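You operate a simulated robot arm through the tools that you are given. There is no shell and no other tool. Be economical: measure what you need, move in short steps, check, and stop when the job is done.

You are at the controls of a simulated robot arm. One attempt, no reset.

TASK
Band the blue stack with a BLUE paper band.
Fine: switch the bander on, set its knob, wrap once and switch it off again; the stack stays on the deck, the other stack and the pull slider stay.

It is judged by the outcome, as a careful person would: the job done as asked, and still so three seconds after it is handed in. It fails if anything else is knocked over, pushed out of place, dropped, spilled or broken.

THE ROBOT
A 6-joint arm with a fingered hand on a trunk, on a base that drives. Base frame: it is fixed to the floor where the robot stands at the start and does not move with it; the origin is under the middle of the robot, x ahead of it, y to its left, z up; the surface under the hand at the start is at about z = 872. Units: mm, degrees, N and s.
With the tool pointing down near the work surface it reaches from about 320 to 800 mm from the robot's upright axis, wherever it stands. Its first joint turns from -115.0 to 115.0 degrees. Places, roughly: banding machine [800, 300, 1000]; blue switch marked band power [500, 100, 900]; deck of the banding machine [800, 300, 900]; green button marked wrap [500, 400, 900]; knob marked paper band [500, 300, 900]; screen of the banding machine [900, 300, 1000]; slider marked pull [900, 200, 1000]. Payload 4 kg.
The TCP is the grasp point between the finger pads, 26 mm short of the fingertips. In the tool frame z runs along the fingers and y along their closing line. Largest opening 164 mm; the body of the gripper starts 73 mm behind the TCP. The gripper is a hand of 5 fingers: y runs from the thumb to the fingers, the wrist lies at [0, 0, -239] in the tool frame.
Orientation is told as [roll, pitch, yaw] about the base's x, y, z axes, in that order, counted from this pose: with the fingers straight down and closing along the base's y, the tool's x points along the base's -x, its y along +y and its z along -z.

THE INTERFACE
- The arm moves only by the tool arm_command. Its argument "commands" is a list of rows, each a list of 2 entries, a list of its own where there are three numbers: the shift along the base's x, y, z in mm, then the turn, a rotation vector about the base's x, y, z in degrees. In form: [[[dx, dy, dz], [rx, ry, rz]], ...]. A call has 1 to 8 rows; each row is the pose to reach, as a shift and turn from the pose commanded when the call began. A row lasts 0.2 s, in which the tool goes at most 50 mm and 8.6 degrees; a call with a longer step from one row to the next is refused whole. Where a pose cannot be reached the arm comes as near as it can. A force on the tool above 40 N (or 10 N above the force at the start of the call, whichever is more), or a blocked arm, ends the call early, and 0.2 s more pass. In this call time passes only in rows, and 0.2 s behind the last. It gives the time, the measured TCP pose, the force on the tool (base axes), the opening and the grip force at its end, in the units of the frame above (readings bear some noise), with the torque about the TCP (base axes, N m) and any sound that the robot's microphone picked up.
- Cameras (640 x 400 px; columns grow to the right, rows downward): "scene" is now at [21.2, 161.7, 1785.1]; the picture's right is [-0.23, -0.97, 0.00], its down [-0.72, 0.17, -0.67] and it looks along [0.65, -0.16, -0.74] (base axes); focal length 270 px, centre (320, 200). "wrist" rides on the gripper at [51, -70, -93] in the tool frame; the picture's right is [0.81, 0.59, 0.00], its down [-0.43, 0.60, -0.68] and it looks along [-0.40, 0.55, 0.74] (tool axes); focal length 270 px, centre (320, 200). There is no depth. A picture from a camera that has moved, and an enlarged one, comes with that camera's place and axes in the base frame and with its lens. The place of the scene camera against the robot may be out by one fixed shift of up to 18 mm in any direction.
- grab_frame(camera): a new picture of that camera. The clock stands still meanwhile.
- slide_trunk(by): slides the trunk up (or, below 0, down) by that many mm; the arm and the scene camera ride with it, the base frame stays. It gives what a move gives, with no picture.
- steer(legs): drives the robot by 1 to 6 legs, each [ahead, left, turn to the left] in mm, mm and degrees, along the robot's own axes; the way and the turn of a leg run together, so that a leg with both is an arc; at most 1500 mm and 180 degrees a leg. The arm and the cameras ride along, it lands a little off, and it stops where it bumps. It gives what a move gives.
- set_fingers(finger1, finger2, finger3, finger4, thumb_bend): sets how far each is bent, from 0 (flat) to 1 (curled in); at 0.3 the hand is open as for a grip, at 0.7 the pads meet at the TCP. One left out holds its place. A second passes; each finger stops where it meets its share of the squeeze, and holds until it gets a number again. It is the only way to open and close the hand. It gives what a move gives, with no picture; readings hold the bend of each and the force on the fingers (four entries, about 0 where the hand has none), thumb and palm.
- aim_head(pan, tilt): turns the head with the scene camera to pan (to the left, within 155 degrees either way) and tilt (down, from -29 to 69), counted from straight ahead of the robot. It gives what a move gives.
- close_up(camera, box): a new picture of the part [left, top, right, bottom] of that camera's present view, enlarged. The clock stands still meanwhile.
- job_done(): hands the job in; it is judged then, once.

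Go step by step. Nothing tells you exact positions but the pictures and the camera data: compare them with the known pose of the tool, close in by small moves and look again before you grip or let go. The budget is 120 turns and 82 pictures, counting those below and the enlarged ones. Unless the task says otherwise, let go and move clear before handing in, and close with one line.

The tools are called after ">>>" as name(argument=value, ...) on one line, values as JSON. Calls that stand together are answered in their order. arm_command: Moves the arm, as the interface text tells. Its arguments: {"type":"object","properties":{"commands":{"type":"array","items":{"type":"array"}}},"required":["commands"]} The other tools are called the same way: slide_trunk (by) slides the trunk up or down; set_fingers (finger1, finger2, finger3, finger4, thumb_bend) moves the fingers one by one; steer (legs) drives the base; aim_head (pan, tilt) turns the head that bears the scene camera; grab_frame (camera) takes a picture; close_up (camera, box) takes an enlarged picture of a part of a camera's view; job_done () hands the job in.

At the start:

```text
time_s: 0.0
eef_pos: [581.7, -139.2, 1205.6]
ee_rot: [0.0, 0.0, 0.0]
wrist_force: [-1.2, 0.7, 0.9]
wrist_torque: [0.0, 0.0, 0.02]
finger_gap: 163.5
finger_force: 0.1
shape: jaw
bend: [0.3, 0.3, 0.3, 0.3, 0.3]
finger forces: [0.1, 0.0, 0.0, 0.0, 0.0, 0.0]
trunk travel left (down, up): [-850.0, 140.0]
robot x, y, heading: [-0.6, 0.1, 0.1]
head pan, tilt: [-13.4, 48.1]
```

scene: 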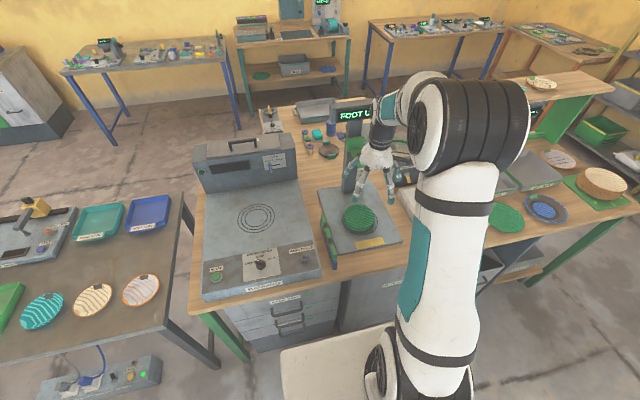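
wrist: 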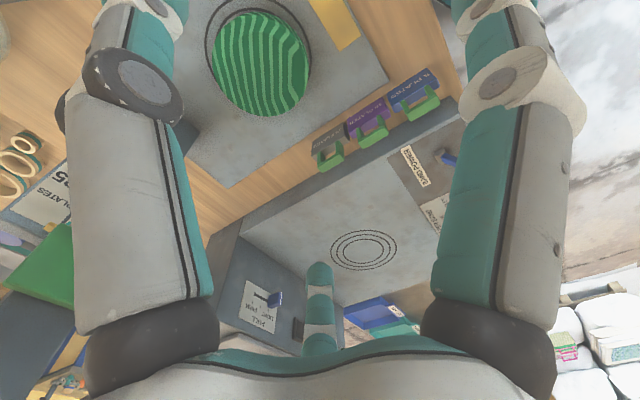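

I see the banding machine ahead-left with an apparently empty deck, and plate stacks on nearby tables. I'll zoom in on the machine and the surroundings to find the blue stack and the controls.

>>> close_up(camera="scene", box=[190, 120, 350, 300])

>>> close_up(camera="scene", box=[0, 180, 200, 400])

>>> close_up(camera="scene", box=[300, 90, 460, 270])

>>> close_up(camera="scene", box=[470, 60, 640, 250])

```text
2.22 times, centred on (270, 210) of scene
camera zoom: at [21.2, 161.7, 1785.1], right [-0.23, -0.97, 0.0], down [-0.72, 0.17, -0.67], along [0.65, -0.16, -0.74], focal length 599 px, centre (431, 178)
```

zoom: 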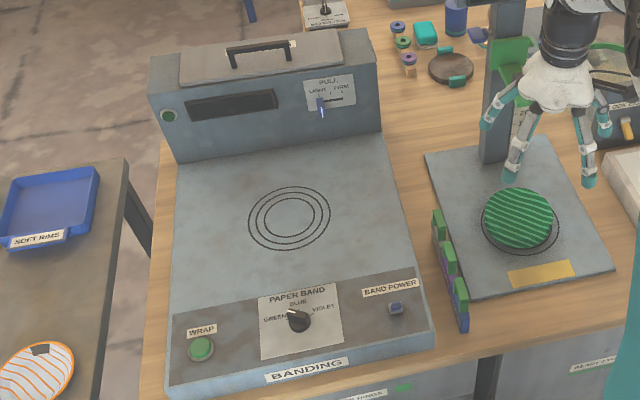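

```text
1.82 times, centred on (100, 290) of scene
camera zoom: at [21.2, 161.7, 1785.1], right [-0.23, -0.97, 0.0], down [-0.72, 0.17, -0.67], along [0.65, -0.16, -0.74], focal length 490 px, centre (720, 36)
```

zoom: 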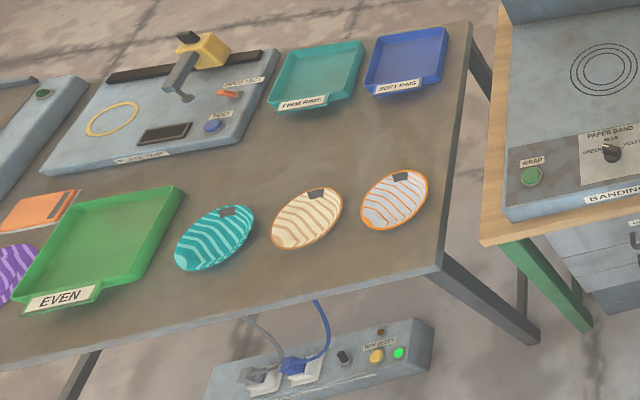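

```text
2.22 times, centred on (380, 180) of scene
camera zoom: at [21.2, 161.7, 1785.1], right [-0.23, -0.97, 0.0], down [-0.72, 0.17, -0.67], along [0.65, -0.16, -0.74], focal length 599 px, centre (187, 244)
```

zoom: 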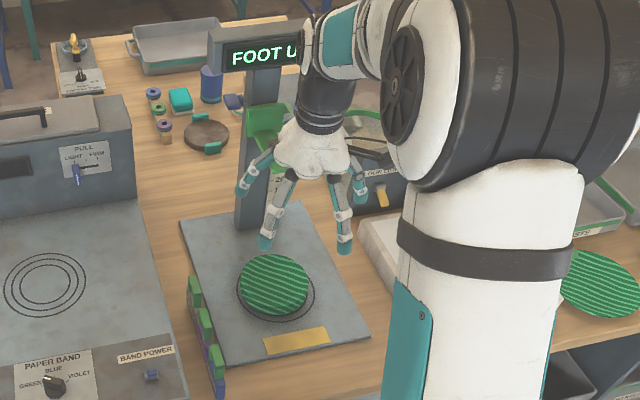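

```text
2.11 times, centred on (555, 155) of scene
camera zoom: at [21.2, 161.7, 1785.1], right [-0.23, -0.97, 0.0], down [-0.72, 0.17, -0.67], along [0.65, -0.16, -0.74], focal length 568 px, centre (-175, 295)
```

zoom: 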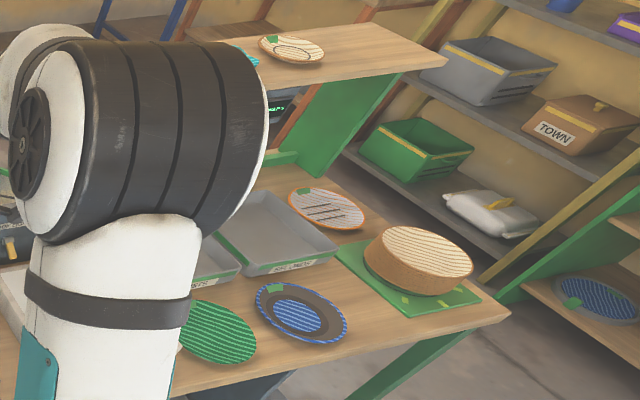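

The deck is empty, so the blue stack has to be found; there's a blue plate stack candidate to the right. I'll turn the head right to look.

>>> aim_head(pan=-60, tilt=45)

>>> grab_frame(camera="scene")

>>> close_up(camera="wrist", box=[200, 50, 480, 350])

```text
time_s: 1.1
eef_pos: [581.8, -140.1, 1205.1]
ee_rot: [0.0, -0.1, -0.1]
wrist_force: [0.0, 0.0, -0.8]
wrist_torque: [0.01, -0.02, -0.01]
finger_gap: 163.7
finger_force: 0.1
shape: jaw
bend: [0.3, 0.3, 0.3, 0.3, 0.3]
finger forces: [0.0, 0.0, 0.0, 0.0, 0.1, 0.0]
trunk travel left (down, up): [-850.0, 140.0]
robot x, y, heading: [1.8, 0.1, 0.2]
head pan, tilt: [-60.0, 45.0]
```

```text
75 pictures are left
camera scene: at [-14.6, 109.6, 1789.4], right [-0.87, -0.5, 0.0], down [-0.35, 0.61, -0.71], along [0.35, -0.61, -0.71], focal length 270 px, centre (320, 200)
```

scene: 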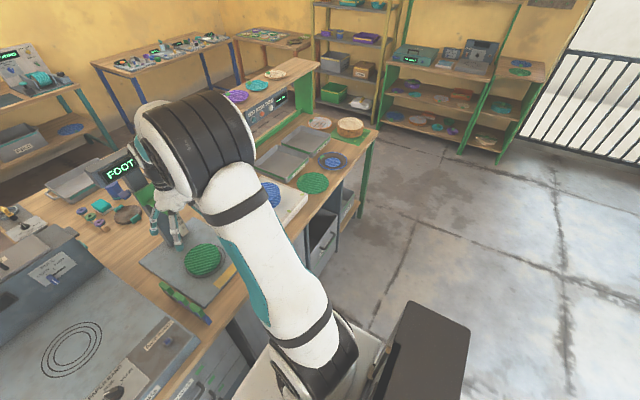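

```text
1.33 times, centred on (340, 200) of wrist
camera zoom: at [531.3, -208.0, 1297.1], right [-0.81, 0.59, 0.0], down [0.43, 0.6, 0.68], along [0.4, 0.55, -0.74], focal length 360 px, centre (293, 200)
```

zoom: 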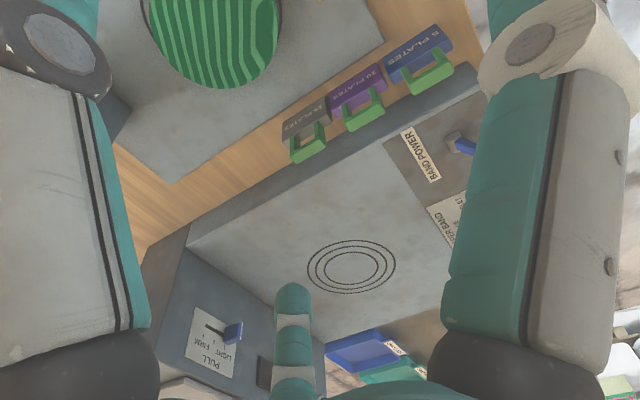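

A white board with something blue is behind the arm, plus more discs to the right. Zooming in.

>>> close_up(camera="scene", box=[230, 100, 390, 230])

>>> arm_command(commands=[[[0, 50, 0], [0, 0, 0]], [[0, 100, 20], [0, 0, 0]], [[0, 150, 40], [0, 0, 0]], [[0, 200, 40], [0, 0, 0]], [[0, 250, 40], [0, 0, 0]], [[0, 300, 40], [0, 0, 0]], [[0, 350, 40], [0, 0, 0]], [[0, 400, 40], [0, 0, 0]]])

>>> grab_frame(camera="scene")

```text
3.08 times, centred on (310, 165) of scene
camera zoom: at [-14.6, 109.6, 1789.4], right [-0.87, -0.5, 0.0], down [-0.35, 0.61, -0.71], along [0.35, -0.61, -0.71], focal length 830 px, centre (351, 308)
```

zoom: 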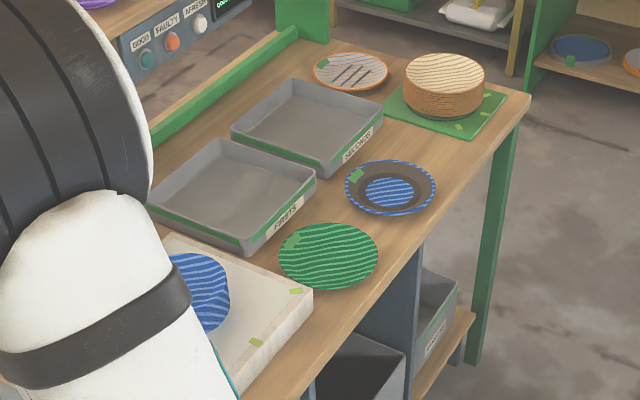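

```text
refused: row 2 steps farther than a row can; nothing moved
```

```text
72 pictures are left
camera scene: at [-14.6, 109.6, 1789.4], right [-0.87, -0.5, 0.0], down [-0.35, 0.61, -0.71], along [0.35, -0.61, -0.71], focal length 270 px, centre (320, 200)
```

scene: 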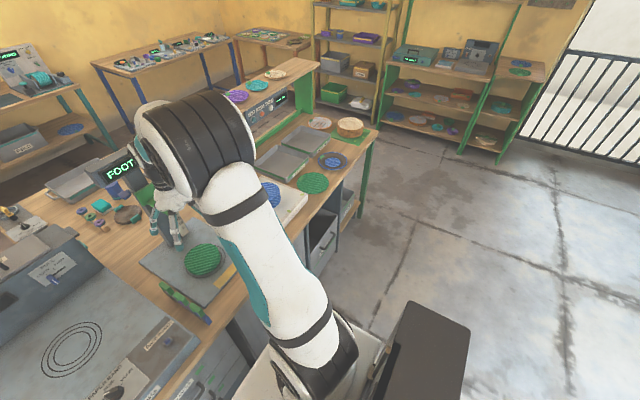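

The move was refused (a step was too long). A blue stack sits on a white board; I'll swing the hand left to reveal it.

>>> arm_command(commands=[[[0, 48, 0], [0, 0, 0]], [[0, 96, 0], [0, 0, 0]], [[0, 144, 0], [0, 0, 0]], [[0, 192, 0], [0, 0, 0]], [[0, 240, 0], [0, 0, 0]], [[0, 288, 0], [0, 0, 0]], [[0, 336, 0], [0, 0, 0]], [[0, 384, 0], [0, 0, 0]]])

>>> grab_frame(camera="scene")

>>> grab_frame(camera="wrist")

```text
time_s: 2.9
eef_pos: [580.1, 243.9, 1203.5]
ee_rot: [-0.1, 0.1, 0.0]
wrist_force: [-0.9, -0.2, -1.4]
wrist_torque: [-0.04, 0.02, 0.03]
finger_gap: 164.0
finger_force: 0.1
shape: jaw
bend: [0.3, 0.3, 0.3, 0.3, 0.3]
finger forces: [0.0, 0.0, 0.1, 0.0, 0.0, 0.0]
trunk travel left (down, up): [-850.0, 140.0]
robot x, y, heading: [0.3, -0.4, 0.2]
head pan, tilt: [-60.0, 45.0]
```

```text
71 pictures are left
camera scene: at [-14.3, 111.4, 1789.3], right [-0.87, -0.5, 0.0], down [-0.35, 0.61, -0.71], along [0.35, -0.61, -0.71], focal length 270 px, centre (320, 200)
```

scene: 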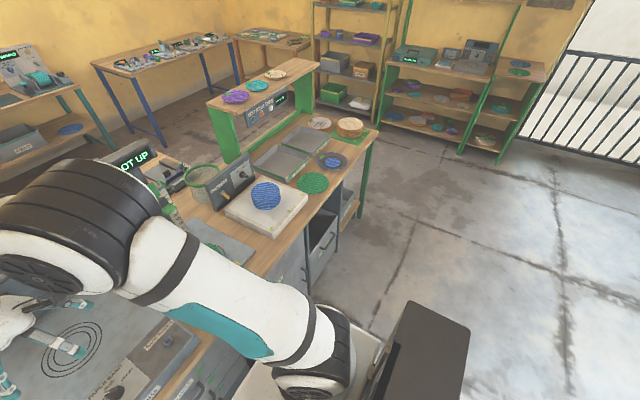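

```text
70 pictures are left
camera wrist: at [530.3, 175.5, 1296.4], right [-0.81, 0.59, 0.0], down [0.43, 0.6, 0.68], along [0.4, 0.55, -0.74], focal length 270 px, centre (320, 200)
```

wrist: 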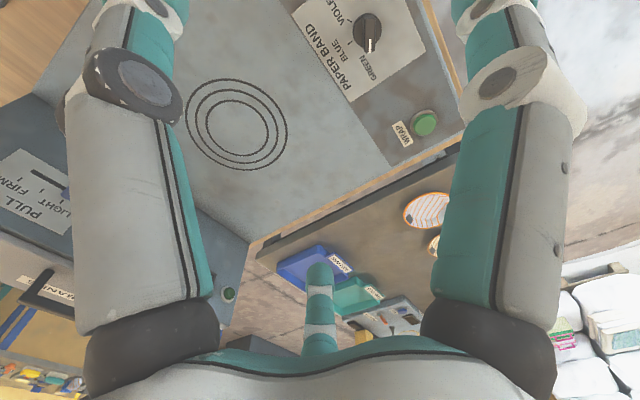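

>>> close_up(camera="scene", box=[100, 120, 300, 260])

>>> close_up(camera="scene", box=[210, 80, 380, 220])

```text
2.86 times, centred on (200, 190) of scene
camera zoom: at [-14.3, 111.4, 1789.3], right [-0.87, -0.5, 0.0], down [-0.35, 0.61, -0.71], along [0.35, -0.61, -0.71], focal length 770 px, centre (663, 229)
```

zoom: 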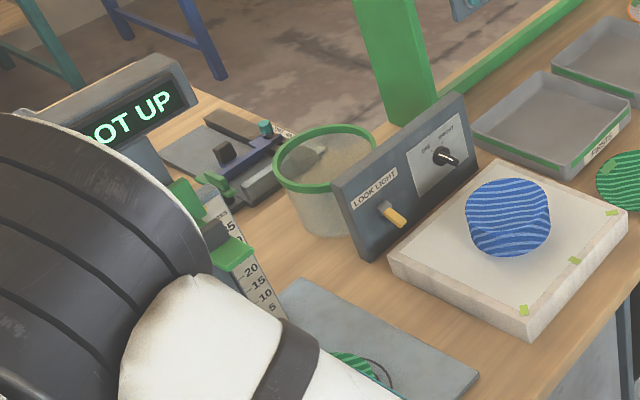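

```text
2.86 times, centred on (295, 150) of scene
camera zoom: at [-14.3, 111.4, 1789.3], right [-0.87, -0.5, 0.0], down [-0.35, 0.61, -0.71], along [0.35, -0.61, -0.71], focal length 770 px, centre (391, 343)
```

zoom: 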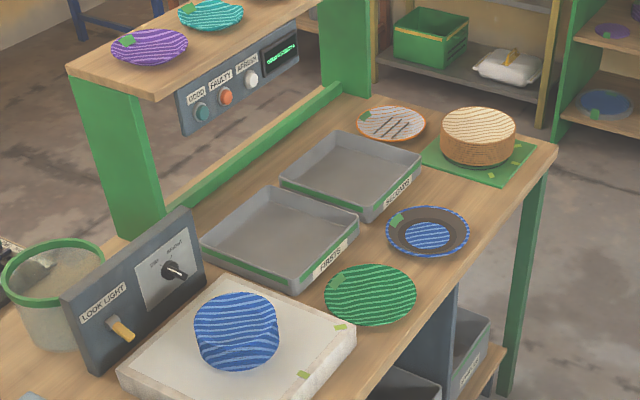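

The deck is empty; the blue stack sits on the white "look light" board at about (608, -499), near the edge of my reach. I'll drive right to stand nearer to it, and look again.

>>> steer(legs=[[0, -350, 0]])

>>> aim_head(pan=-20, tilt=50)

>>> grab_frame(camera="scene")

>>> grab_frame(camera="wrist")

```text
time_s: 5.2
eef_pos: [581.0, -124.6, 1204.8]
ee_rot: [0.0, 0.0, -0.9]
wrist_force: [-0.9, -0.3, 0.0]
wrist_torque: [0.03, 0.0, -0.05]
finger_gap: 163.8
finger_force: 0.0
shape: jaw
bend: [0.3, 0.3, 0.3, 0.3, 0.3]
finger forces: [0.1, 0.0, 0.0, 0.0, 0.0, 0.0]
trunk travel left (down, up): [-850.0, 140.0]
robot x, y, heading: [-2.9, -358.2, -0.9]
head pan, tilt: [-60.0, 45.0]
```

```text
time_s: 6.3
eef_pos: [580.1, -125.4, 1205.3]
ee_rot: [0.1, 0.0, -0.9]
wrist_force: [-0.4, 0.0, -0.7]
wrist_torque: [-0.02, -0.01, -0.01]
finger_gap: 163.5
finger_force: 0.1
shape: jaw
bend: [0.3, 0.3, 0.3, 0.3, 0.3]
finger forces: [0.2, 0.0, 0.0, 0.0, 0.0, 0.1]
trunk travel left (down, up): [-850.0, 140.0]
robot x, y, heading: [-2.8, -358.9, -0.9]
head pan, tilt: [-20.0, 50.0]
```

```text
67 pictures are left
camera scene: at [16.7, -204.9, 1782.5], right [-0.36, -0.93, 0.0], down [-0.72, 0.27, -0.64], along [0.6, -0.23, -0.77], focal length 270 px, centre (320, 200)
```

scene: 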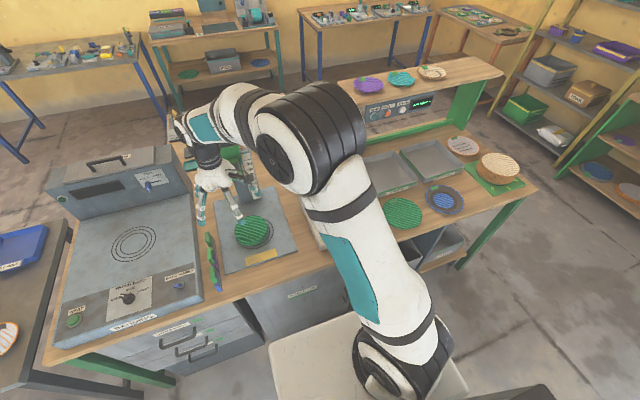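

```text
66 pictures are left
camera wrist: at [530.0, -192.7, 1296.9], right [-0.8, 0.6, 0.0], down [0.44, 0.59, 0.68], along [0.41, 0.54, -0.74], focal length 270 px, centre (320, 200)
```

wrist: 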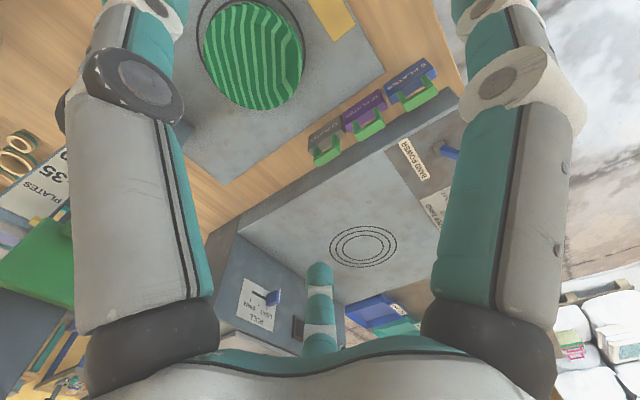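

The stack is hidden behind the arm here. I move the hand over towards where I think it is, staying high.

>>> arm_command(commands=[[[3, -47, 0], [0, 0, 0]], [[6, -94, 0], [0, 0, 0]], [[9, -141, 0], [0, 0, 0]], [[12, -188, 0], [0, 0, 0]], [[15, -235, 0], [0, 0, 0]], [[18, -282, 0], [0, 0, 0]], [[21, -329, 0], [0, 0, 0.5]], [[24, -376, 0], [0, 0, 0.9]]])

>>> grab_frame(camera="wrist")

>>> grab_frame(camera="scene")

```text
time_s: 8.1
eef_pos: [606.2, -504.6, 1203.2]
ee_rot: [0.0, 0.0, 0.1]
wrist_force: [0.5, 0.8, 0.5]
wrist_torque: [0.01, -0.03, -0.02]
finger_gap: 164.0
finger_force: 0.1
shape: jaw
bend: [0.3, 0.3, 0.3, 0.3, 0.3]
finger forces: [0.0, 0.0, 0.1, 0.0, 0.0, 0.0]
trunk travel left (down, up): [-850.0, 140.0]
robot x, y, heading: [-2.0, -355.0, -0.9]
head pan, tilt: [-20.0, 50.0]
```

```text
65 pictures are left
camera wrist: at [556.0, -573.4, 1296.1], right [-0.81, 0.59, 0.0], down [0.43, 0.6, 0.68], along [0.4, 0.55, -0.74], focal length 270 px, centre (320, 200)
```

wrist: 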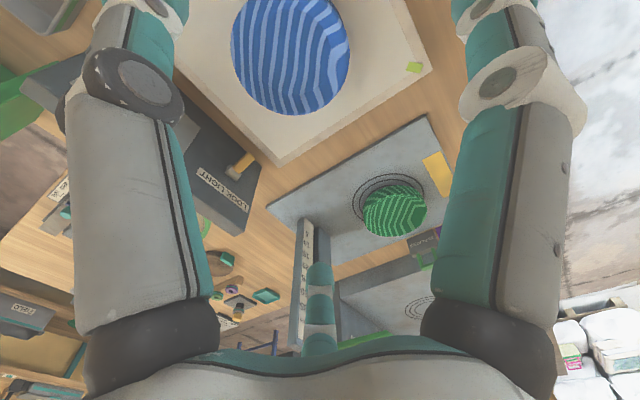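

```text
64 pictures are left
camera scene: at [17.1, -206.8, 1782.7], right [-0.36, -0.93, 0.0], down [-0.72, 0.27, -0.64], along [0.6, -0.23, -0.77], focal length 270 px, centre (320, 200)
```

scene: 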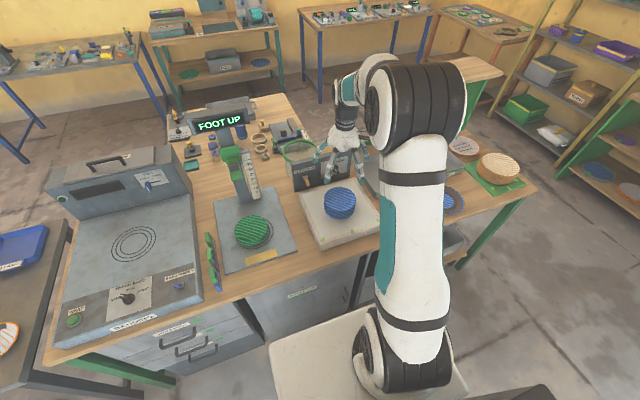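

The blue stack is visible in both cameras. I zoom for measurement.

>>> close_up(camera="scene", box=[270, 130, 400, 260])

>>> close_up(camera="wrist", box=[170, 0, 470, 190])

```text
3.08 times, centred on (335, 195) of scene
camera zoom: at [17.1, -206.8, 1782.7], right [-0.36, -0.93, 0.0], down [-0.72, 0.27, -0.64], along [0.6, -0.23, -0.77], focal length 830 px, centre (274, 215)
```

zoom: 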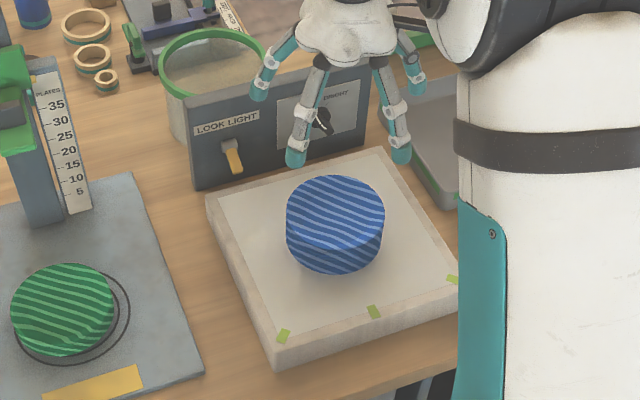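

```text
2.11 times, centred on (320, 95) of wrist
camera zoom: at [556.0, -573.4, 1296.1], right [-0.81, 0.59, 0.0], down [0.43, 0.6, 0.68], along [0.4, 0.55, -0.74], focal length 569 px, centre (320, 421)
```

zoom: 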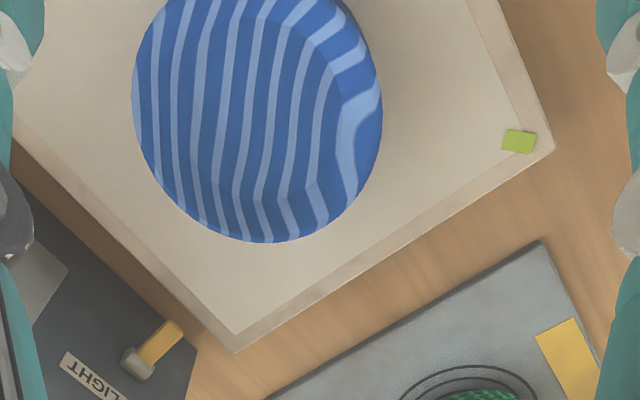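

I estimate the blue stack centre at about (631, -528), about 130 mm wide, board top z≈905, stack top ≈964. Let me understand finger layout by a close look at the hand before aligning.

>>> arm_command(commands=[[[12, -12, -40], [0, 0, 0]], [[24, -23, -80], [0, 0, 0]], [[24, -23, -120], [0, 0, 0]]])

>>> close_up(camera="scene", box=[280, 100, 400, 230])

>>> grab_frame(camera="wrist")

```text
time_s: 8.9
eef_pos: [630.4, -522.1, 1081.5]
ee_rot: [-0.1, -0.1, 0.0]
wrist_force: [0.2, 0.2, 0.3]
wrist_torque: [0.05, -0.02, 0.04]
finger_gap: 164.0
finger_force: 0.0
shape: jaw
bend: [0.3, 0.3, 0.3, 0.3, 0.3]
finger forces: [0.0, 0.0, 0.0, 0.0, 0.0, 0.0]
trunk travel left (down, up): [-850.0, 140.0]
robot x, y, heading: [-5.6, -360.4, -0.8]
head pan, tilt: [-20.0, 50.0]
```

```text
3.08 times, centred on (340, 165) of scene
camera zoom: at [18.1, -205.6, 1782.6], right [-0.36, -0.93, 0.0], down [-0.72, 0.27, -0.64], along [0.6, -0.23, -0.77], focal length 830 px, centre (258, 308)
```

zoom: 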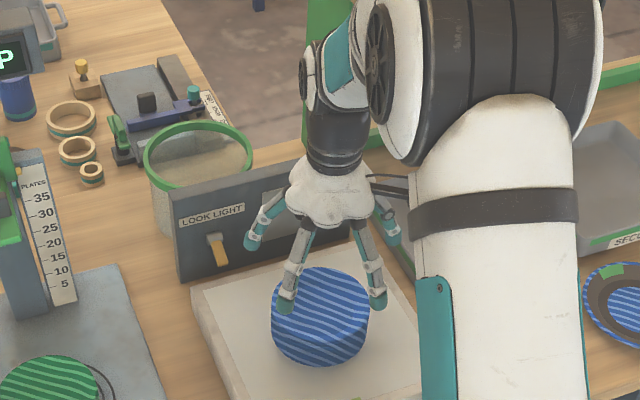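

```text
60 pictures are left
camera wrist: at [581.0, -591.1, 1174.9], right [-0.81, 0.59, 0.0], down [0.43, 0.6, 0.68], along [0.4, 0.55, -0.74], focal length 270 px, centre (320, 200)
```

wrist: 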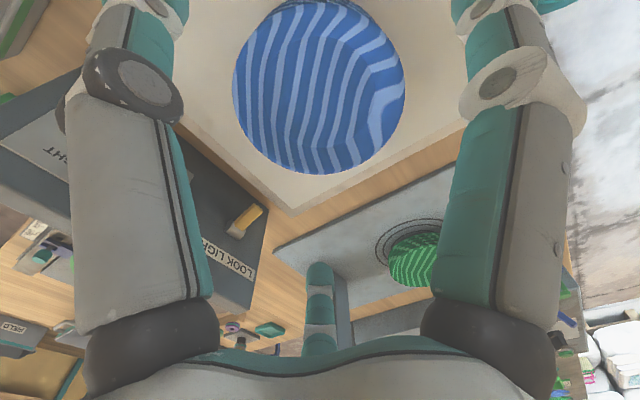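

The hand turns out to be radial (five fingers around the TCP), so I only need to be centred; the stack centre refined is ≈(633, -520). I lower to just above the stack top and check.

>>> arm_command(commands=[[[3, 2, -40], [0, 0, 0]], [[3, 2, -72], [0, 0, 0]]])

>>> close_up(camera="scene", box=[280, 130, 400, 260])

>>> grab_frame(camera="wrist")

```text
time_s: 9.5
eef_pos: [631.8, -518.1, 1013.5]
ee_rot: [0.1, -0.1, -0.1]
wrist_force: [-0.2, 0.6, 0.4]
wrist_torque: [0.01, -0.01, 0.0]
finger_gap: 164.2
finger_force: 0.1
shape: jaw
bend: [0.3, 0.3, 0.3, 0.3, 0.3]
finger forces: [0.0, 0.0, 0.0, 0.0, 0.1, 0.0]
trunk travel left (down, up): [-850.0, 140.0]
robot x, y, heading: [-4.3, -358.7, -1.1]
head pan, tilt: [-20.0, 50.0]
```

```text
3.08 times, centred on (340, 195) of scene
camera zoom: at [16.6, -205.1, 1782.6], right [-0.36, -0.93, 0.0], down [-0.72, 0.27, -0.64], along [0.6, -0.23, -0.77], focal length 830 px, centre (258, 215)
```

zoom: 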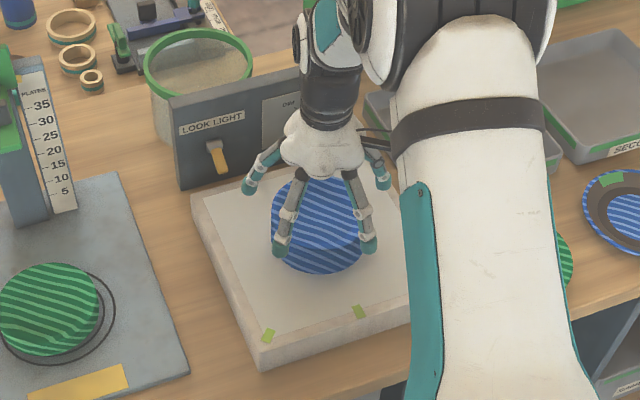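

```text
58 pictures are left
camera wrist: at [582.5, -587.4, 1105.2], right [-0.81, 0.59, 0.0], down [0.43, 0.6, 0.68], along [0.4, 0.55, -0.74], focal length 270 px, centre (320, 200)
```

wrist: 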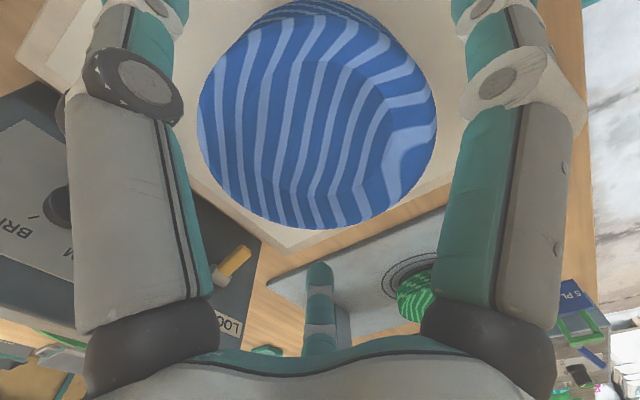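

Laterally centred; nudging +(2,3) mm and lowering around the stack.

>>> arm_command(commands=[[[3, 2, -15], [0, 0, 0]], [[3, 2, -30], [0, 0, 0]], [[3, 2, -45], [0, 0, 0]], [[3, 2, -58], [0, 0, 0]], [[3, 2, -68], [0, 0, 0]]])

>>> close_up(camera="scene", box=[280, 130, 400, 260])

>>> grab_frame(camera="wrist")

```text
time_s: 10.7
eef_pos: [636.8, -519.6, 945.8]
ee_rot: [0.1, -0.1, 0.0]
wrist_force: [-2.0, -1.7, 7.3]
wrist_torque: [-0.21, 0.26, 0.01]
finger_gap: 163.7
finger_force: 0.2
shape: jaw
bend: [0.28, 0.3, 0.3, 0.3, 0.29]
finger forces: [4.6, 0.3, 0.0, 0.0, 2.5, 0.0]
trunk travel left (down, up): [-850.0, 140.0]
robot x, y, heading: [-4.9, -359.9, -0.7]
head pan, tilt: [-20.0, 50.0]
```

```text
3.08 times, centred on (340, 195) of scene
camera zoom: at [15.7, -205.0, 1782.7], right [-0.36, -0.93, 0.0], down [-0.72, 0.27, -0.64], along [0.6, -0.23, -0.77], focal length 830 px, centre (258, 215)
```

zoom: 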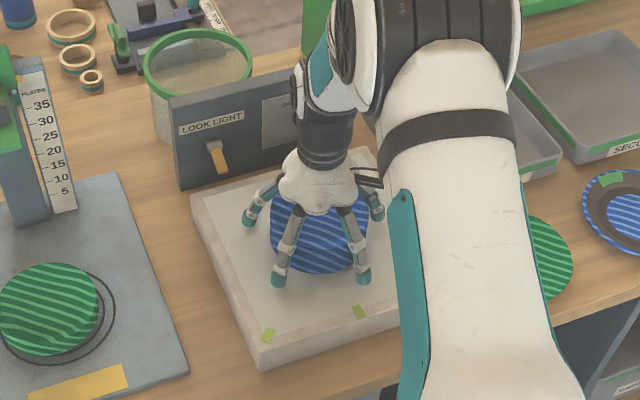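

```text
56 pictures are left
camera wrist: at [585.7, -588.3, 1036.9], right [-0.81, 0.59, 0.0], down [0.43, 0.6, 0.68], along [0.4, 0.55, -0.74], focal length 270 px, centre (320, 200)
```

wrist: 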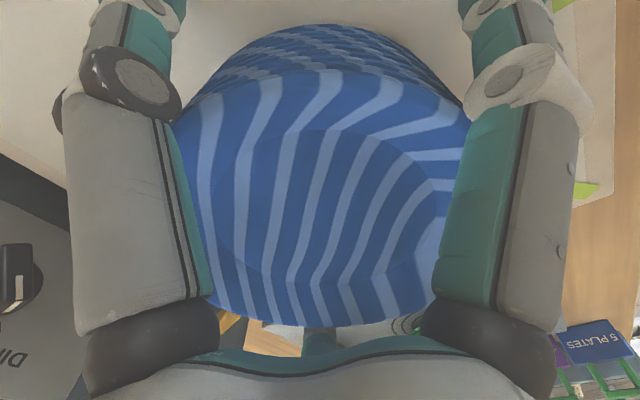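

I'm down at z≈946 but thumb and finger 1 touch (hand pushed toward -x,-y), so the centre is a little nearer. Shift the hand (-5,-5).

>>> arm_command(commands=[[[-3, -3, 3], [0, 0, 0]], [[-6, -5, 3], [0, 0, 0]]])

```text
time_s: 11.3
eef_pos: [628.8, -524.7, 947.3]
ee_rot: [0.0, 0.0, 0.1]
wrist_force: [0.2, 0.1, -0.4]
wrist_torque: [0.0, 0.01, 0.02]
finger_gap: 163.7
finger_force: 0.0
shape: jaw
bend: [0.3, 0.3, 0.3, 0.3, 0.3]
finger forces: [0.1, 0.0, 0.3, 0.0, 0.0, 0.0]
trunk travel left (down, up): [-850.0, 140.0]
robot x, y, heading: [-0.1, -356.3, -1.2]
head pan, tilt: [-20.0, 50.0]
```

Contact cleared. Lower slightly and close all five fingers gently.

>>> arm_command(commands=[[[0, 0, -6], [0, 0, 0]]])

>>> set_fingers(finger1=0.4, finger2=0.4, finger3=0.4, finger4=0.4, thumb_bend=0.4)

```text
time_s: 11.7
eef_pos: [630.8, -523.9, 941.6]
ee_rot: [-0.1, -0.2, 0.0]
wrist_force: [0.2, 1.5, 9.4]
wrist_torque: [0.31, -0.1, 0.01]
finger_gap: 163.7
finger_force: 0.1
shape: jaw
bend: [0.3, 0.29, 0.29, 0.3, 0.3]
finger forces: [0.4, 2.8, 3.7, 1.5, 0.2, 0.0]
trunk travel left (down, up): [-850.0, 140.0]
robot x, y, heading: [-2.9, -361.8, -0.8]
head pan, tilt: [-20.0, 50.0]
```

```text
time_s: 12.7
eef_pos: [630.9, -524.6, 943.8]
ee_rot: [-0.1, -0.3, 0.0]
wrist_force: [4.6, -3.5, 28.1]
wrist_torque: [0.04, 0.11, 0.05]
finger_gap: 79.6
finger_force: 40.1
shape: fingers
bend: [0.34, 0.31, 0.31, 0.33, 0.39]
finger forces: [13.8, 13.4, 15.9, 16.0, 22.2, 0.0]
trunk travel left (down, up): [-850.0, 140.0]
robot x, y, heading: [-4.4, -361.0, -1.0]
head pan, tilt: [-20.0, 50.0]
```

There's a strong upward reaction (28 N), so fingertips may be pressing on the board or on a sloped wall. Looking before lifting.

>>> close_up(camera="scene", box=[300, 150, 380, 230])

>>> grab_frame(camera="wrist")

```text
5.00 times, centred on (340, 190) of scene
camera zoom: at [14.3, -204.7, 1782.7], right [-0.36, -0.93, 0.0], down [-0.71, 0.27, -0.64], along [0.6, -0.23, -0.77], focal length 1348 px, centre (220, 250)
```

zoom: 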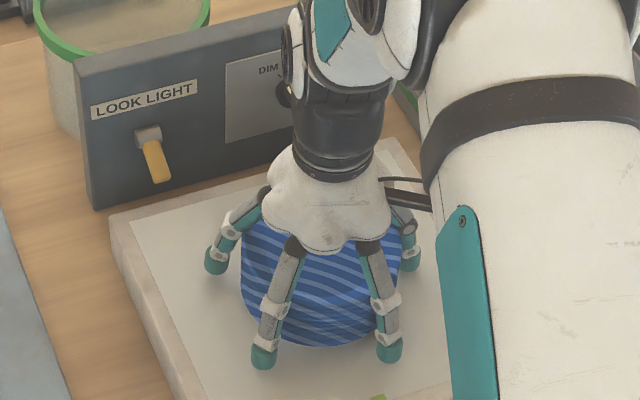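

```text
54 pictures are left
camera wrist: at [579.8, -593.4, 1035.2], right [-0.81, 0.59, 0.0], down [0.43, 0.6, 0.68], along [0.4, 0.55, -0.73], focal length 270 px, centre (320, 200)
```

wrist: 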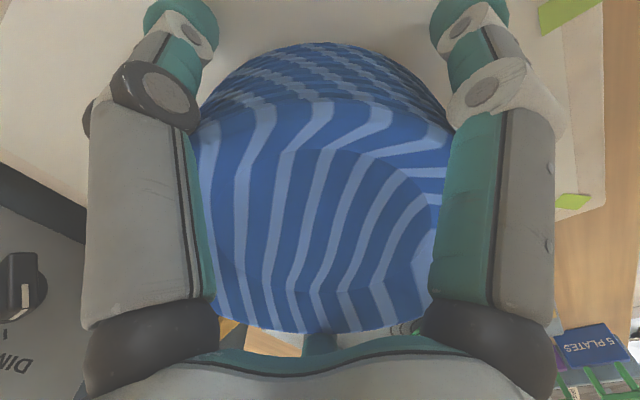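

The finger middles wedge on the upper rim, pushing down. I open, rise ~13 mm so that the pads themselves meet the stack's side, and close again.

>>> set_fingers(finger1=0.3, finger2=0.3, finger3=0.3, finger4=0.3, thumb_bend=0.3)

>>> arm_command(commands=[[[0, 0, 8], [0, 0, 0]], [[0, 0, 16], [0, 0, 0]]])

>>> set_fingers(finger1=0.4, finger2=0.4, finger3=0.4, finger4=0.4, thumb_bend=0.4)

```text
time_s: 13.7
eef_pos: [628.6, -523.2, 940.9]
ee_rot: [0.0, 0.1, 0.0]
wrist_force: [3.0, 1.3, 13.5]
wrist_torque: [0.2, -0.25, -0.02]
finger_gap: 91.0
finger_force: 7.0
shape: fingers
bend: [0.3, 0.29, 0.27, 0.28, 0.3]
finger forces: [0.6, 2.7, 5.5, 4.0, 1.5, 0.1]
trunk travel left (down, up): [-850.0, 140.0]
robot x, y, heading: [-5.6, -359.0, -0.8]
head pan, tilt: [-20.0, 50.0]
```

```text
time_s: 14.3
eef_pos: [629.3, -524.3, 955.3]
ee_rot: [0.0, 0.1, 0.0]
wrist_force: [0.1, -0.1, -0.3]
wrist_torque: [-0.01, 0.01, -0.01]
finger_gap: 90.8
finger_force: 0.1
shape: fingers
bend: [0.3, 0.3, 0.3, 0.3, 0.3]
finger forces: [0.0, 0.0, 0.0, 0.0, 0.0, 0.0]
trunk travel left (down, up): [-850.0, 140.0]
robot x, y, heading: [-2.1, -359.5, -0.9]
head pan, tilt: [-20.0, 50.0]
```

```text
time_s: 15.3
eef_pos: [630.8, -524.3, 957.1]
ee_rot: [0.0, 0.0, -0.1]
wrist_force: [-0.4, 0.1, -0.2]
wrist_torque: [0.02, 0.0, 0.02]
finger_gap: 72.5
finger_force: 13.5
shape: fingers
bend: [0.38, 0.37, 0.37, 0.38, 0.38]
finger forces: [4.8, 5.8, 5.3, 4.3, 6.5, 0.1]
trunk travel left (down, up): [-850.0, 140.0]
robot x, y, heading: [-4.1, -361.7, -1.1]
head pan, tilt: [-20.0, 50.0]
```

Now an even grip with no vertical reaction. I firm it a bit and lift slightly to test.

>>> set_fingers(finger1=0.46, finger2=0.46, finger3=0.46, finger4=0.46, thumb_bend=0.46)

>>> arm_command(commands=[[[0, 0, 10], [0, 0, 0]], [[0, 0, 20], [0, 0, 0]], [[0, 0, 30], [0, 0, 0]]])

>>> close_up(camera="scene", box=[280, 140, 400, 240])

>>> grab_frame(camera="wrist")

```text
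time_s: 16.3
eef_pos: [629.6, -526.6, 956.8]
ee_rot: [0.0, 0.0, 0.0]
wrist_force: [0.5, -0.6, 1.3]
wrist_torque: [-0.03, 0.03, -0.01]
finger_gap: 69.6
finger_force: 34.1
shape: fingers
bend: [0.39, 0.37, 0.37, 0.39, 0.42]
finger forces: [10.7, 12.9, 13.3, 11.1, 20.2, 0.1]
trunk travel left (down, up): [-850.0, 140.0]
robot x, y, heading: [-2.8, -356.5, -0.9]
head pan, tilt: [-20.0, 50.0]
```

```text
time_s: 17.1
eef_pos: [628.9, -525.9, 987.9]
ee_rot: [0.0, 0.1, 0.0]
wrist_force: [0.3, -0.6, -1.2]
wrist_torque: [0.0, 0.01, 0.0]
finger_gap: 69.5
finger_force: 33.6
shape: fingers
bend: [0.39, 0.37, 0.37, 0.39, 0.42]
finger forces: [10.7, 13.0, 13.3, 10.7, 19.9, 0.0]
trunk travel left (down, up): [-850.0, 140.0]
robot x, y, heading: [-5.7, -361.3, -0.9]
head pan, tilt: [-20.0, 50.0]
```

```text
4.00 times, centred on (340, 190) of scene
camera zoom: at [16.5, -205.0, 1782.5], right [-0.36, -0.93, 0.0], down [-0.72, 0.27, -0.64], along [0.6, -0.23, -0.77], focal length 1078 px, centre (240, 240)
```

zoom: 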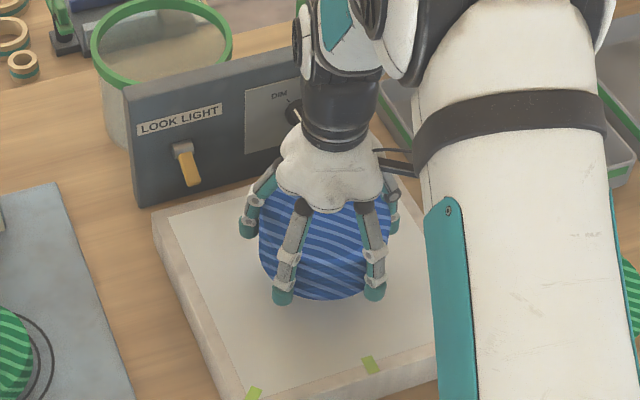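

```text
52 pictures are left
camera wrist: at [578.6, -593.8, 1079.7], right [-0.81, 0.59, 0.0], down [0.43, 0.6, 0.68], along [0.4, 0.55, -0.74], focal length 270 px, centre (320, 200)
```

wrist: 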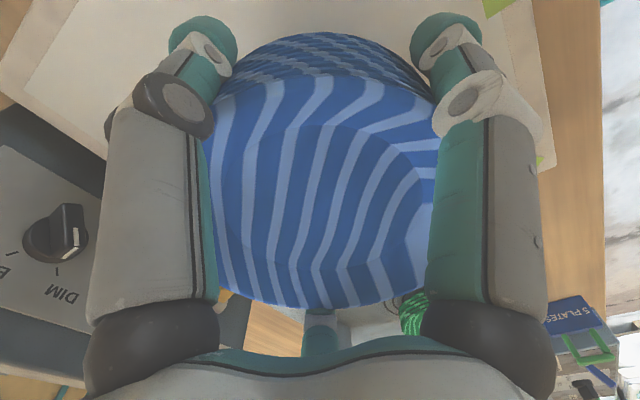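

The stack is held evenly and lifted. I raise it well clear and pull in a bit, then drive left in front of the bander.

>>> arm_command(commands=[[[0, 0, 40], [0, 0, 0]], [[0, 0, 80], [0, 0, 0]], [[0, 0, 120], [0, 0, 0]], [[-10, 0, 160], [0, 0, 0]], [[-25, 0, 200], [0, 0, 0]], [[-40, 0, 230], [0, 0, 0]], [[-55, 0, 250], [0, 0, 0]]])

>>> steer(legs=[[0, 455, 0]])

>>> grab_frame(camera="scene")

```text
time_s: 18.7
eef_pos: [571.3, -525.8, 1240.1]
ee_rot: [0.1, -0.1, 0.0]
wrist_force: [-0.2, 0.0, -1.4]
wrist_torque: [-0.01, -0.02, -0.01]
finger_gap: 69.4
finger_force: 32.9
shape: fingers
bend: [0.39, 0.37, 0.37, 0.39, 0.42]
finger forces: [10.6, 12.6, 13.4, 10.7, 19.8, 0.0]
trunk travel left (down, up): [-850.0, 140.0]
robot x, y, heading: [-3.4, -361.6, -1.0]
head pan, tilt: [-20.0, 50.0]
```

```text
time_s: 21.6
eef_pos: [580.8, -53.7, 1238.7]
ee_rot: [0.0, -0.1, -0.3]
wrist_force: [-0.4, -0.2, -0.5]
wrist_torque: [-0.02, -0.01, 0.0]
finger_gap: 69.7
finger_force: 33.5
shape: fingers
bend: [0.39, 0.37, 0.37, 0.39, 0.42]
finger forces: [10.6, 12.5, 13.5, 10.7, 19.8, 0.0]
trunk travel left (down, up): [-850.0, 140.0]
robot x, y, heading: [6.8, 115.1, -0.9]
head pan, tilt: [-20.0, 50.0]
```

```text
51 pictures are left
camera scene: at [25.9, 270.1, 1782.4], right [-0.36, -0.93, 0.0], down [-0.71, 0.28, -0.64], along [0.6, -0.23, -0.77], focal length 270 px, centre (320, 200)
```

scene: 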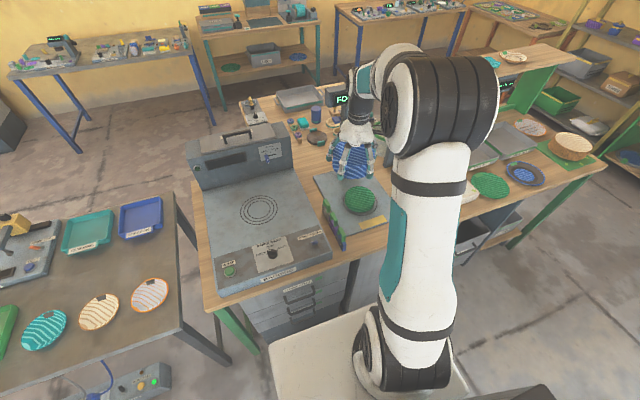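

Moving the stack over the deck, staying high, then forward and looking again.

>>> arm_command(commands=[[[0, 45, 0], [0, 0, 0]], [[0, 90, 0], [0, 0, 0]], [[0, 135, 0], [0, 0, 0]], [[0, 180, 0], [0, 0, 0]], [[10, 225, 0], [0, 0, 0]], [[35, 265, 0], [0, 0, 0.2]], [[65, 300, 0], [0, 0, 0.3]], [[105, 312, 0], [0, 0, 0.3]]])

>>> arm_command(commands=[[[35, 0, -30], [0, 0, 0]], [[70, 0, -60], [0, 0, 0]], [[70, 0, -100], [0, 0, 0]]])

>>> aim_head(pan=-5, tilt=52)

>>> grab_frame(camera="scene")

>>> grab_frame(camera="wrist")

```text
time_s: 23.4
eef_pos: [691.4, 256.7, 1238.9]
ee_rot: [-0.1, 0.1, -0.1]
wrist_force: [-0.6, 0.2, -0.7]
wrist_torque: [0.0, 0.01, 0.02]
finger_gap: 69.3
finger_force: 32.5
shape: fingers
bend: [0.39, 0.37, 0.37, 0.39, 0.42]
finger forces: [10.5, 12.2, 13.4, 10.7, 19.5, 0.0]
trunk travel left (down, up): [-850.0, 140.0]
robot x, y, heading: [2.8, 114.1, -1.2]
head pan, tilt: [-20.0, 50.0]
```

```text
time_s: 24.1
eef_pos: [760.0, 256.6, 1139.5]
ee_rot: [0.0, 0.0, 0.0]
wrist_force: [0.2, 1.1, -1.6]
wrist_torque: [-0.04, 0.02, 0.02]
finger_gap: 69.4
finger_force: 33.0
shape: fingers
bend: [0.39, 0.37, 0.37, 0.39, 0.42]
finger forces: [10.3, 12.0, 13.3, 10.6, 19.5, 0.1]
trunk travel left (down, up): [-850.0, 140.0]
robot x, y, heading: [2.3, 117.8, -1.1]
head pan, tilt: [-20.0, 50.0]
```

```text
time_s: 24.9
eef_pos: [758.9, 256.6, 1139.8]
ee_rot: [0.1, 0.1, 0.2]
wrist_force: [-0.3, -0.8, -0.5]
wrist_torque: [0.0, 0.01, 0.02]
finger_gap: 69.2
finger_force: 33.0
shape: fingers
bend: [0.39, 0.37, 0.37, 0.39, 0.42]
finger forces: [10.3, 12.1, 13.3, 10.5, 19.5, 0.0]
trunk travel left (down, up): [-850.0, 140.0]
robot x, y, heading: [6.5, 115.0, -1.1]
head pan, tilt: [-5.0, 52.0]
```

```text
50 pictures are left
camera scene: at [28.9, 289.1, 1779.8], right [-0.11, -0.99, 0.0], down [-0.78, 0.08, -0.62], along [0.61, -0.07, -0.79], focal length 270 px, centre (320, 200)
```

scene: 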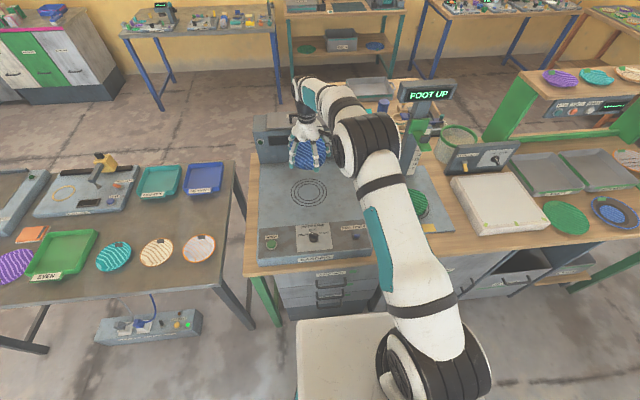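

```text
49 pictures are left
camera wrist: at [708.3, 188.0, 1231.5], right [-0.81, 0.59, 0.0], down [0.43, 0.6, 0.68], along [0.4, 0.55, -0.74], focal length 270 px, centre (320, 200)
```

wrist: 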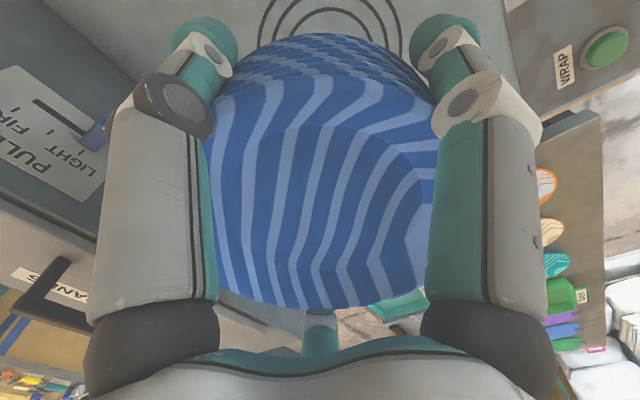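

Rings visible; I measure their centre more precisely with a zoom.

>>> close_up(camera="scene", box=[240, 110, 380, 270])

>>> close_up(camera="wrist", box=[220, 0, 460, 80])

```text
2.50 times, centred on (310, 190) of scene
camera zoom: at [28.9, 289.1, 1779.8], right [-0.11, -0.99, 0.0], down [-0.78, 0.08, -0.62], along [0.61, -0.07, -0.79], focal length 674 px, centre (345, 225)
```

zoom: 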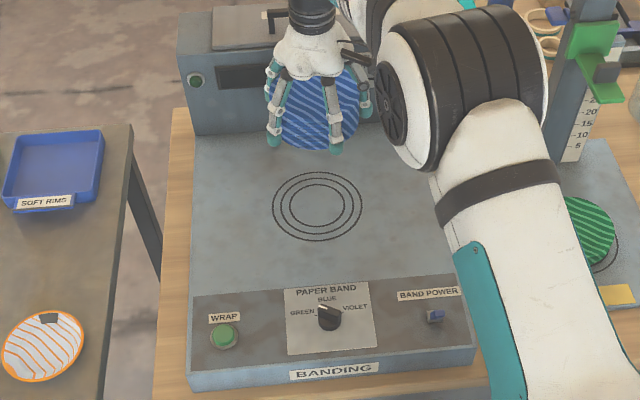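

```text
2.67 times, centred on (340, 40) of wrist
camera zoom: at [708.3, 188.0, 1231.5], right [-0.81, 0.59, 0.0], down [0.43, 0.6, 0.68], along [0.4, 0.55, -0.74], focal length 721 px, centre (267, 627)
```

zoom: 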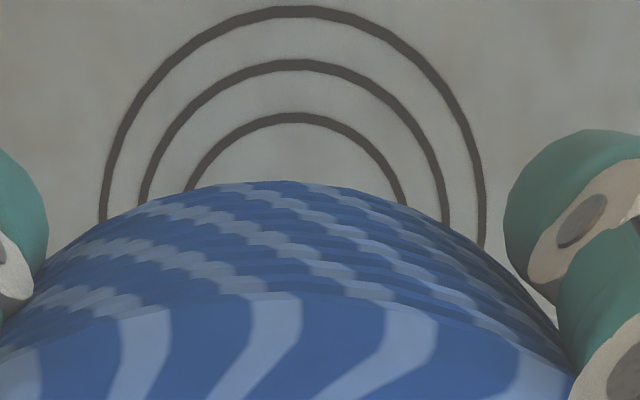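

Ring centre estimate ≈(751, 259). I move over it and descend most of the way, then re-check.

>>> arm_command(commands=[[[-4, 1, -40], [0, 0, 0]], [[-8, 3, -80], [0, 0, 0]], [[-8, 3, -120], [0, 0, 0]], [[-8, 3, -145], [0, 0, 0]]])

>>> close_up(camera="scene", box=[240, 110, 380, 270])

>>> grab_frame(camera="wrist")

```text
time_s: 25.9
eef_pos: [751.3, 261.0, 995.2]
ee_rot: [-0.1, 0.0, 0.0]
wrist_force: [-1.2, 0.4, -0.6]
wrist_torque: [-0.02, 0.0, -0.01]
finger_gap: 69.2
finger_force: 33.2
shape: fingers
bend: [0.39, 0.37, 0.37, 0.39, 0.42]
finger forces: [10.2, 12.0, 13.5, 10.6, 19.4, 0.0]
trunk travel left (down, up): [-850.0, 140.0]
robot x, y, heading: [2.4, 118.2, -1.0]
head pan, tilt: [-5.0, 52.0]
```

```text
2.50 times, centred on (310, 190) of scene
camera zoom: at [29.1, 289.4, 1779.8], right [-0.11, -0.99, 0.0], down [-0.78, 0.08, -0.62], along [0.61, -0.07, -0.79], focal length 674 px, centre (345, 225)
```

zoom: 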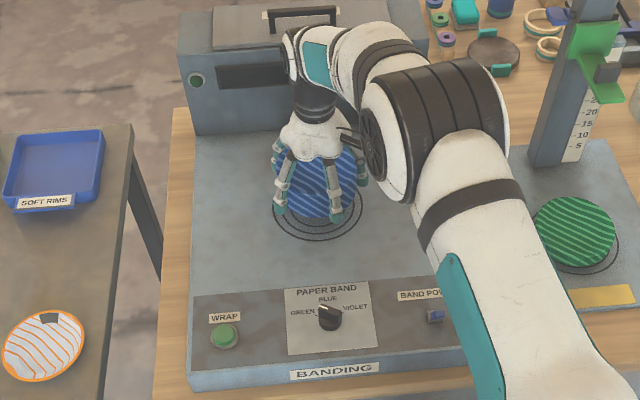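

```text
45 pictures are left
camera wrist: at [700.6, 191.3, 1087.1], right [-0.81, 0.59, 0.0], down [0.43, 0.6, 0.68], along [0.4, 0.55, -0.74], focal length 270 px, centre (320, 200)
```

wrist: 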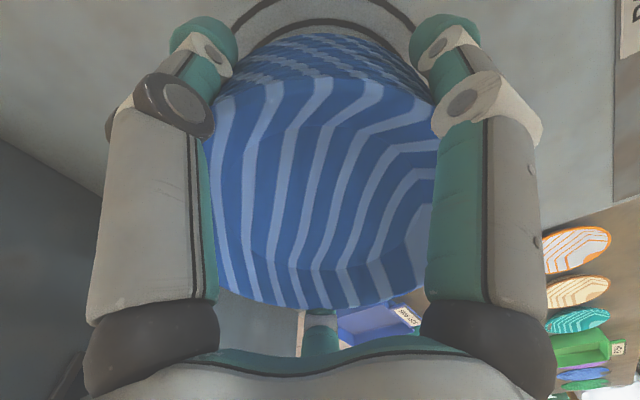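

Well aligned with the rings. Lowering in small steps until contact is felt.

>>> arm_command(commands=[[[0, 0, -10], [0, 0, 0]], [[0, 0, -20], [0, 0, 0]], [[0, 0, -30], [0, 0, 0]]])

>>> close_up(camera="scene", box=[260, 130, 360, 230])

```text
time_s: 26.7
eef_pos: [749.5, 262.2, 968.0]
ee_rot: [0.0, -0.3, 0.1]
wrist_force: [-0.3, -1.4, 12.2]
wrist_torque: [-0.09, 0.3, 0.03]
finger_gap: 69.2
finger_force: 35.0
shape: fingers
bend: [0.39, 0.37, 0.37, 0.39, 0.42]
finger forces: [11.5, 12.8, 13.6, 11.1, 20.1, 0.0]
trunk travel left (down, up): [-850.0, 140.0]
robot x, y, heading: [6.1, 117.9, -1.1]
head pan, tilt: [-5.0, 52.0]
```

```text
4.00 times, centred on (310, 180) of scene
camera zoom: at [26.8, 288.6, 1780.2], right [-0.11, -0.99, 0.0], down [-0.78, 0.08, -0.62], along [0.61, -0.07, -0.79], focal length 1078 px, centre (360, 280)
```

zoom: 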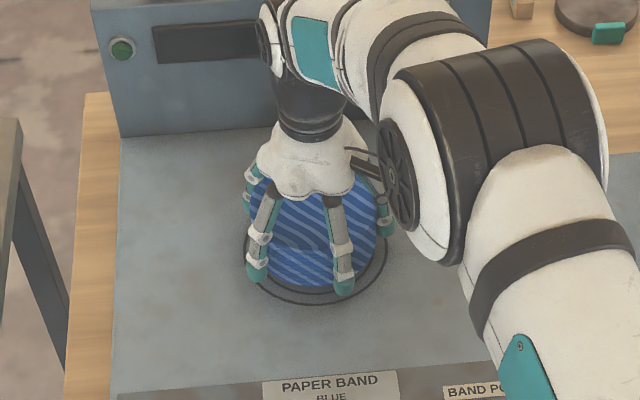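

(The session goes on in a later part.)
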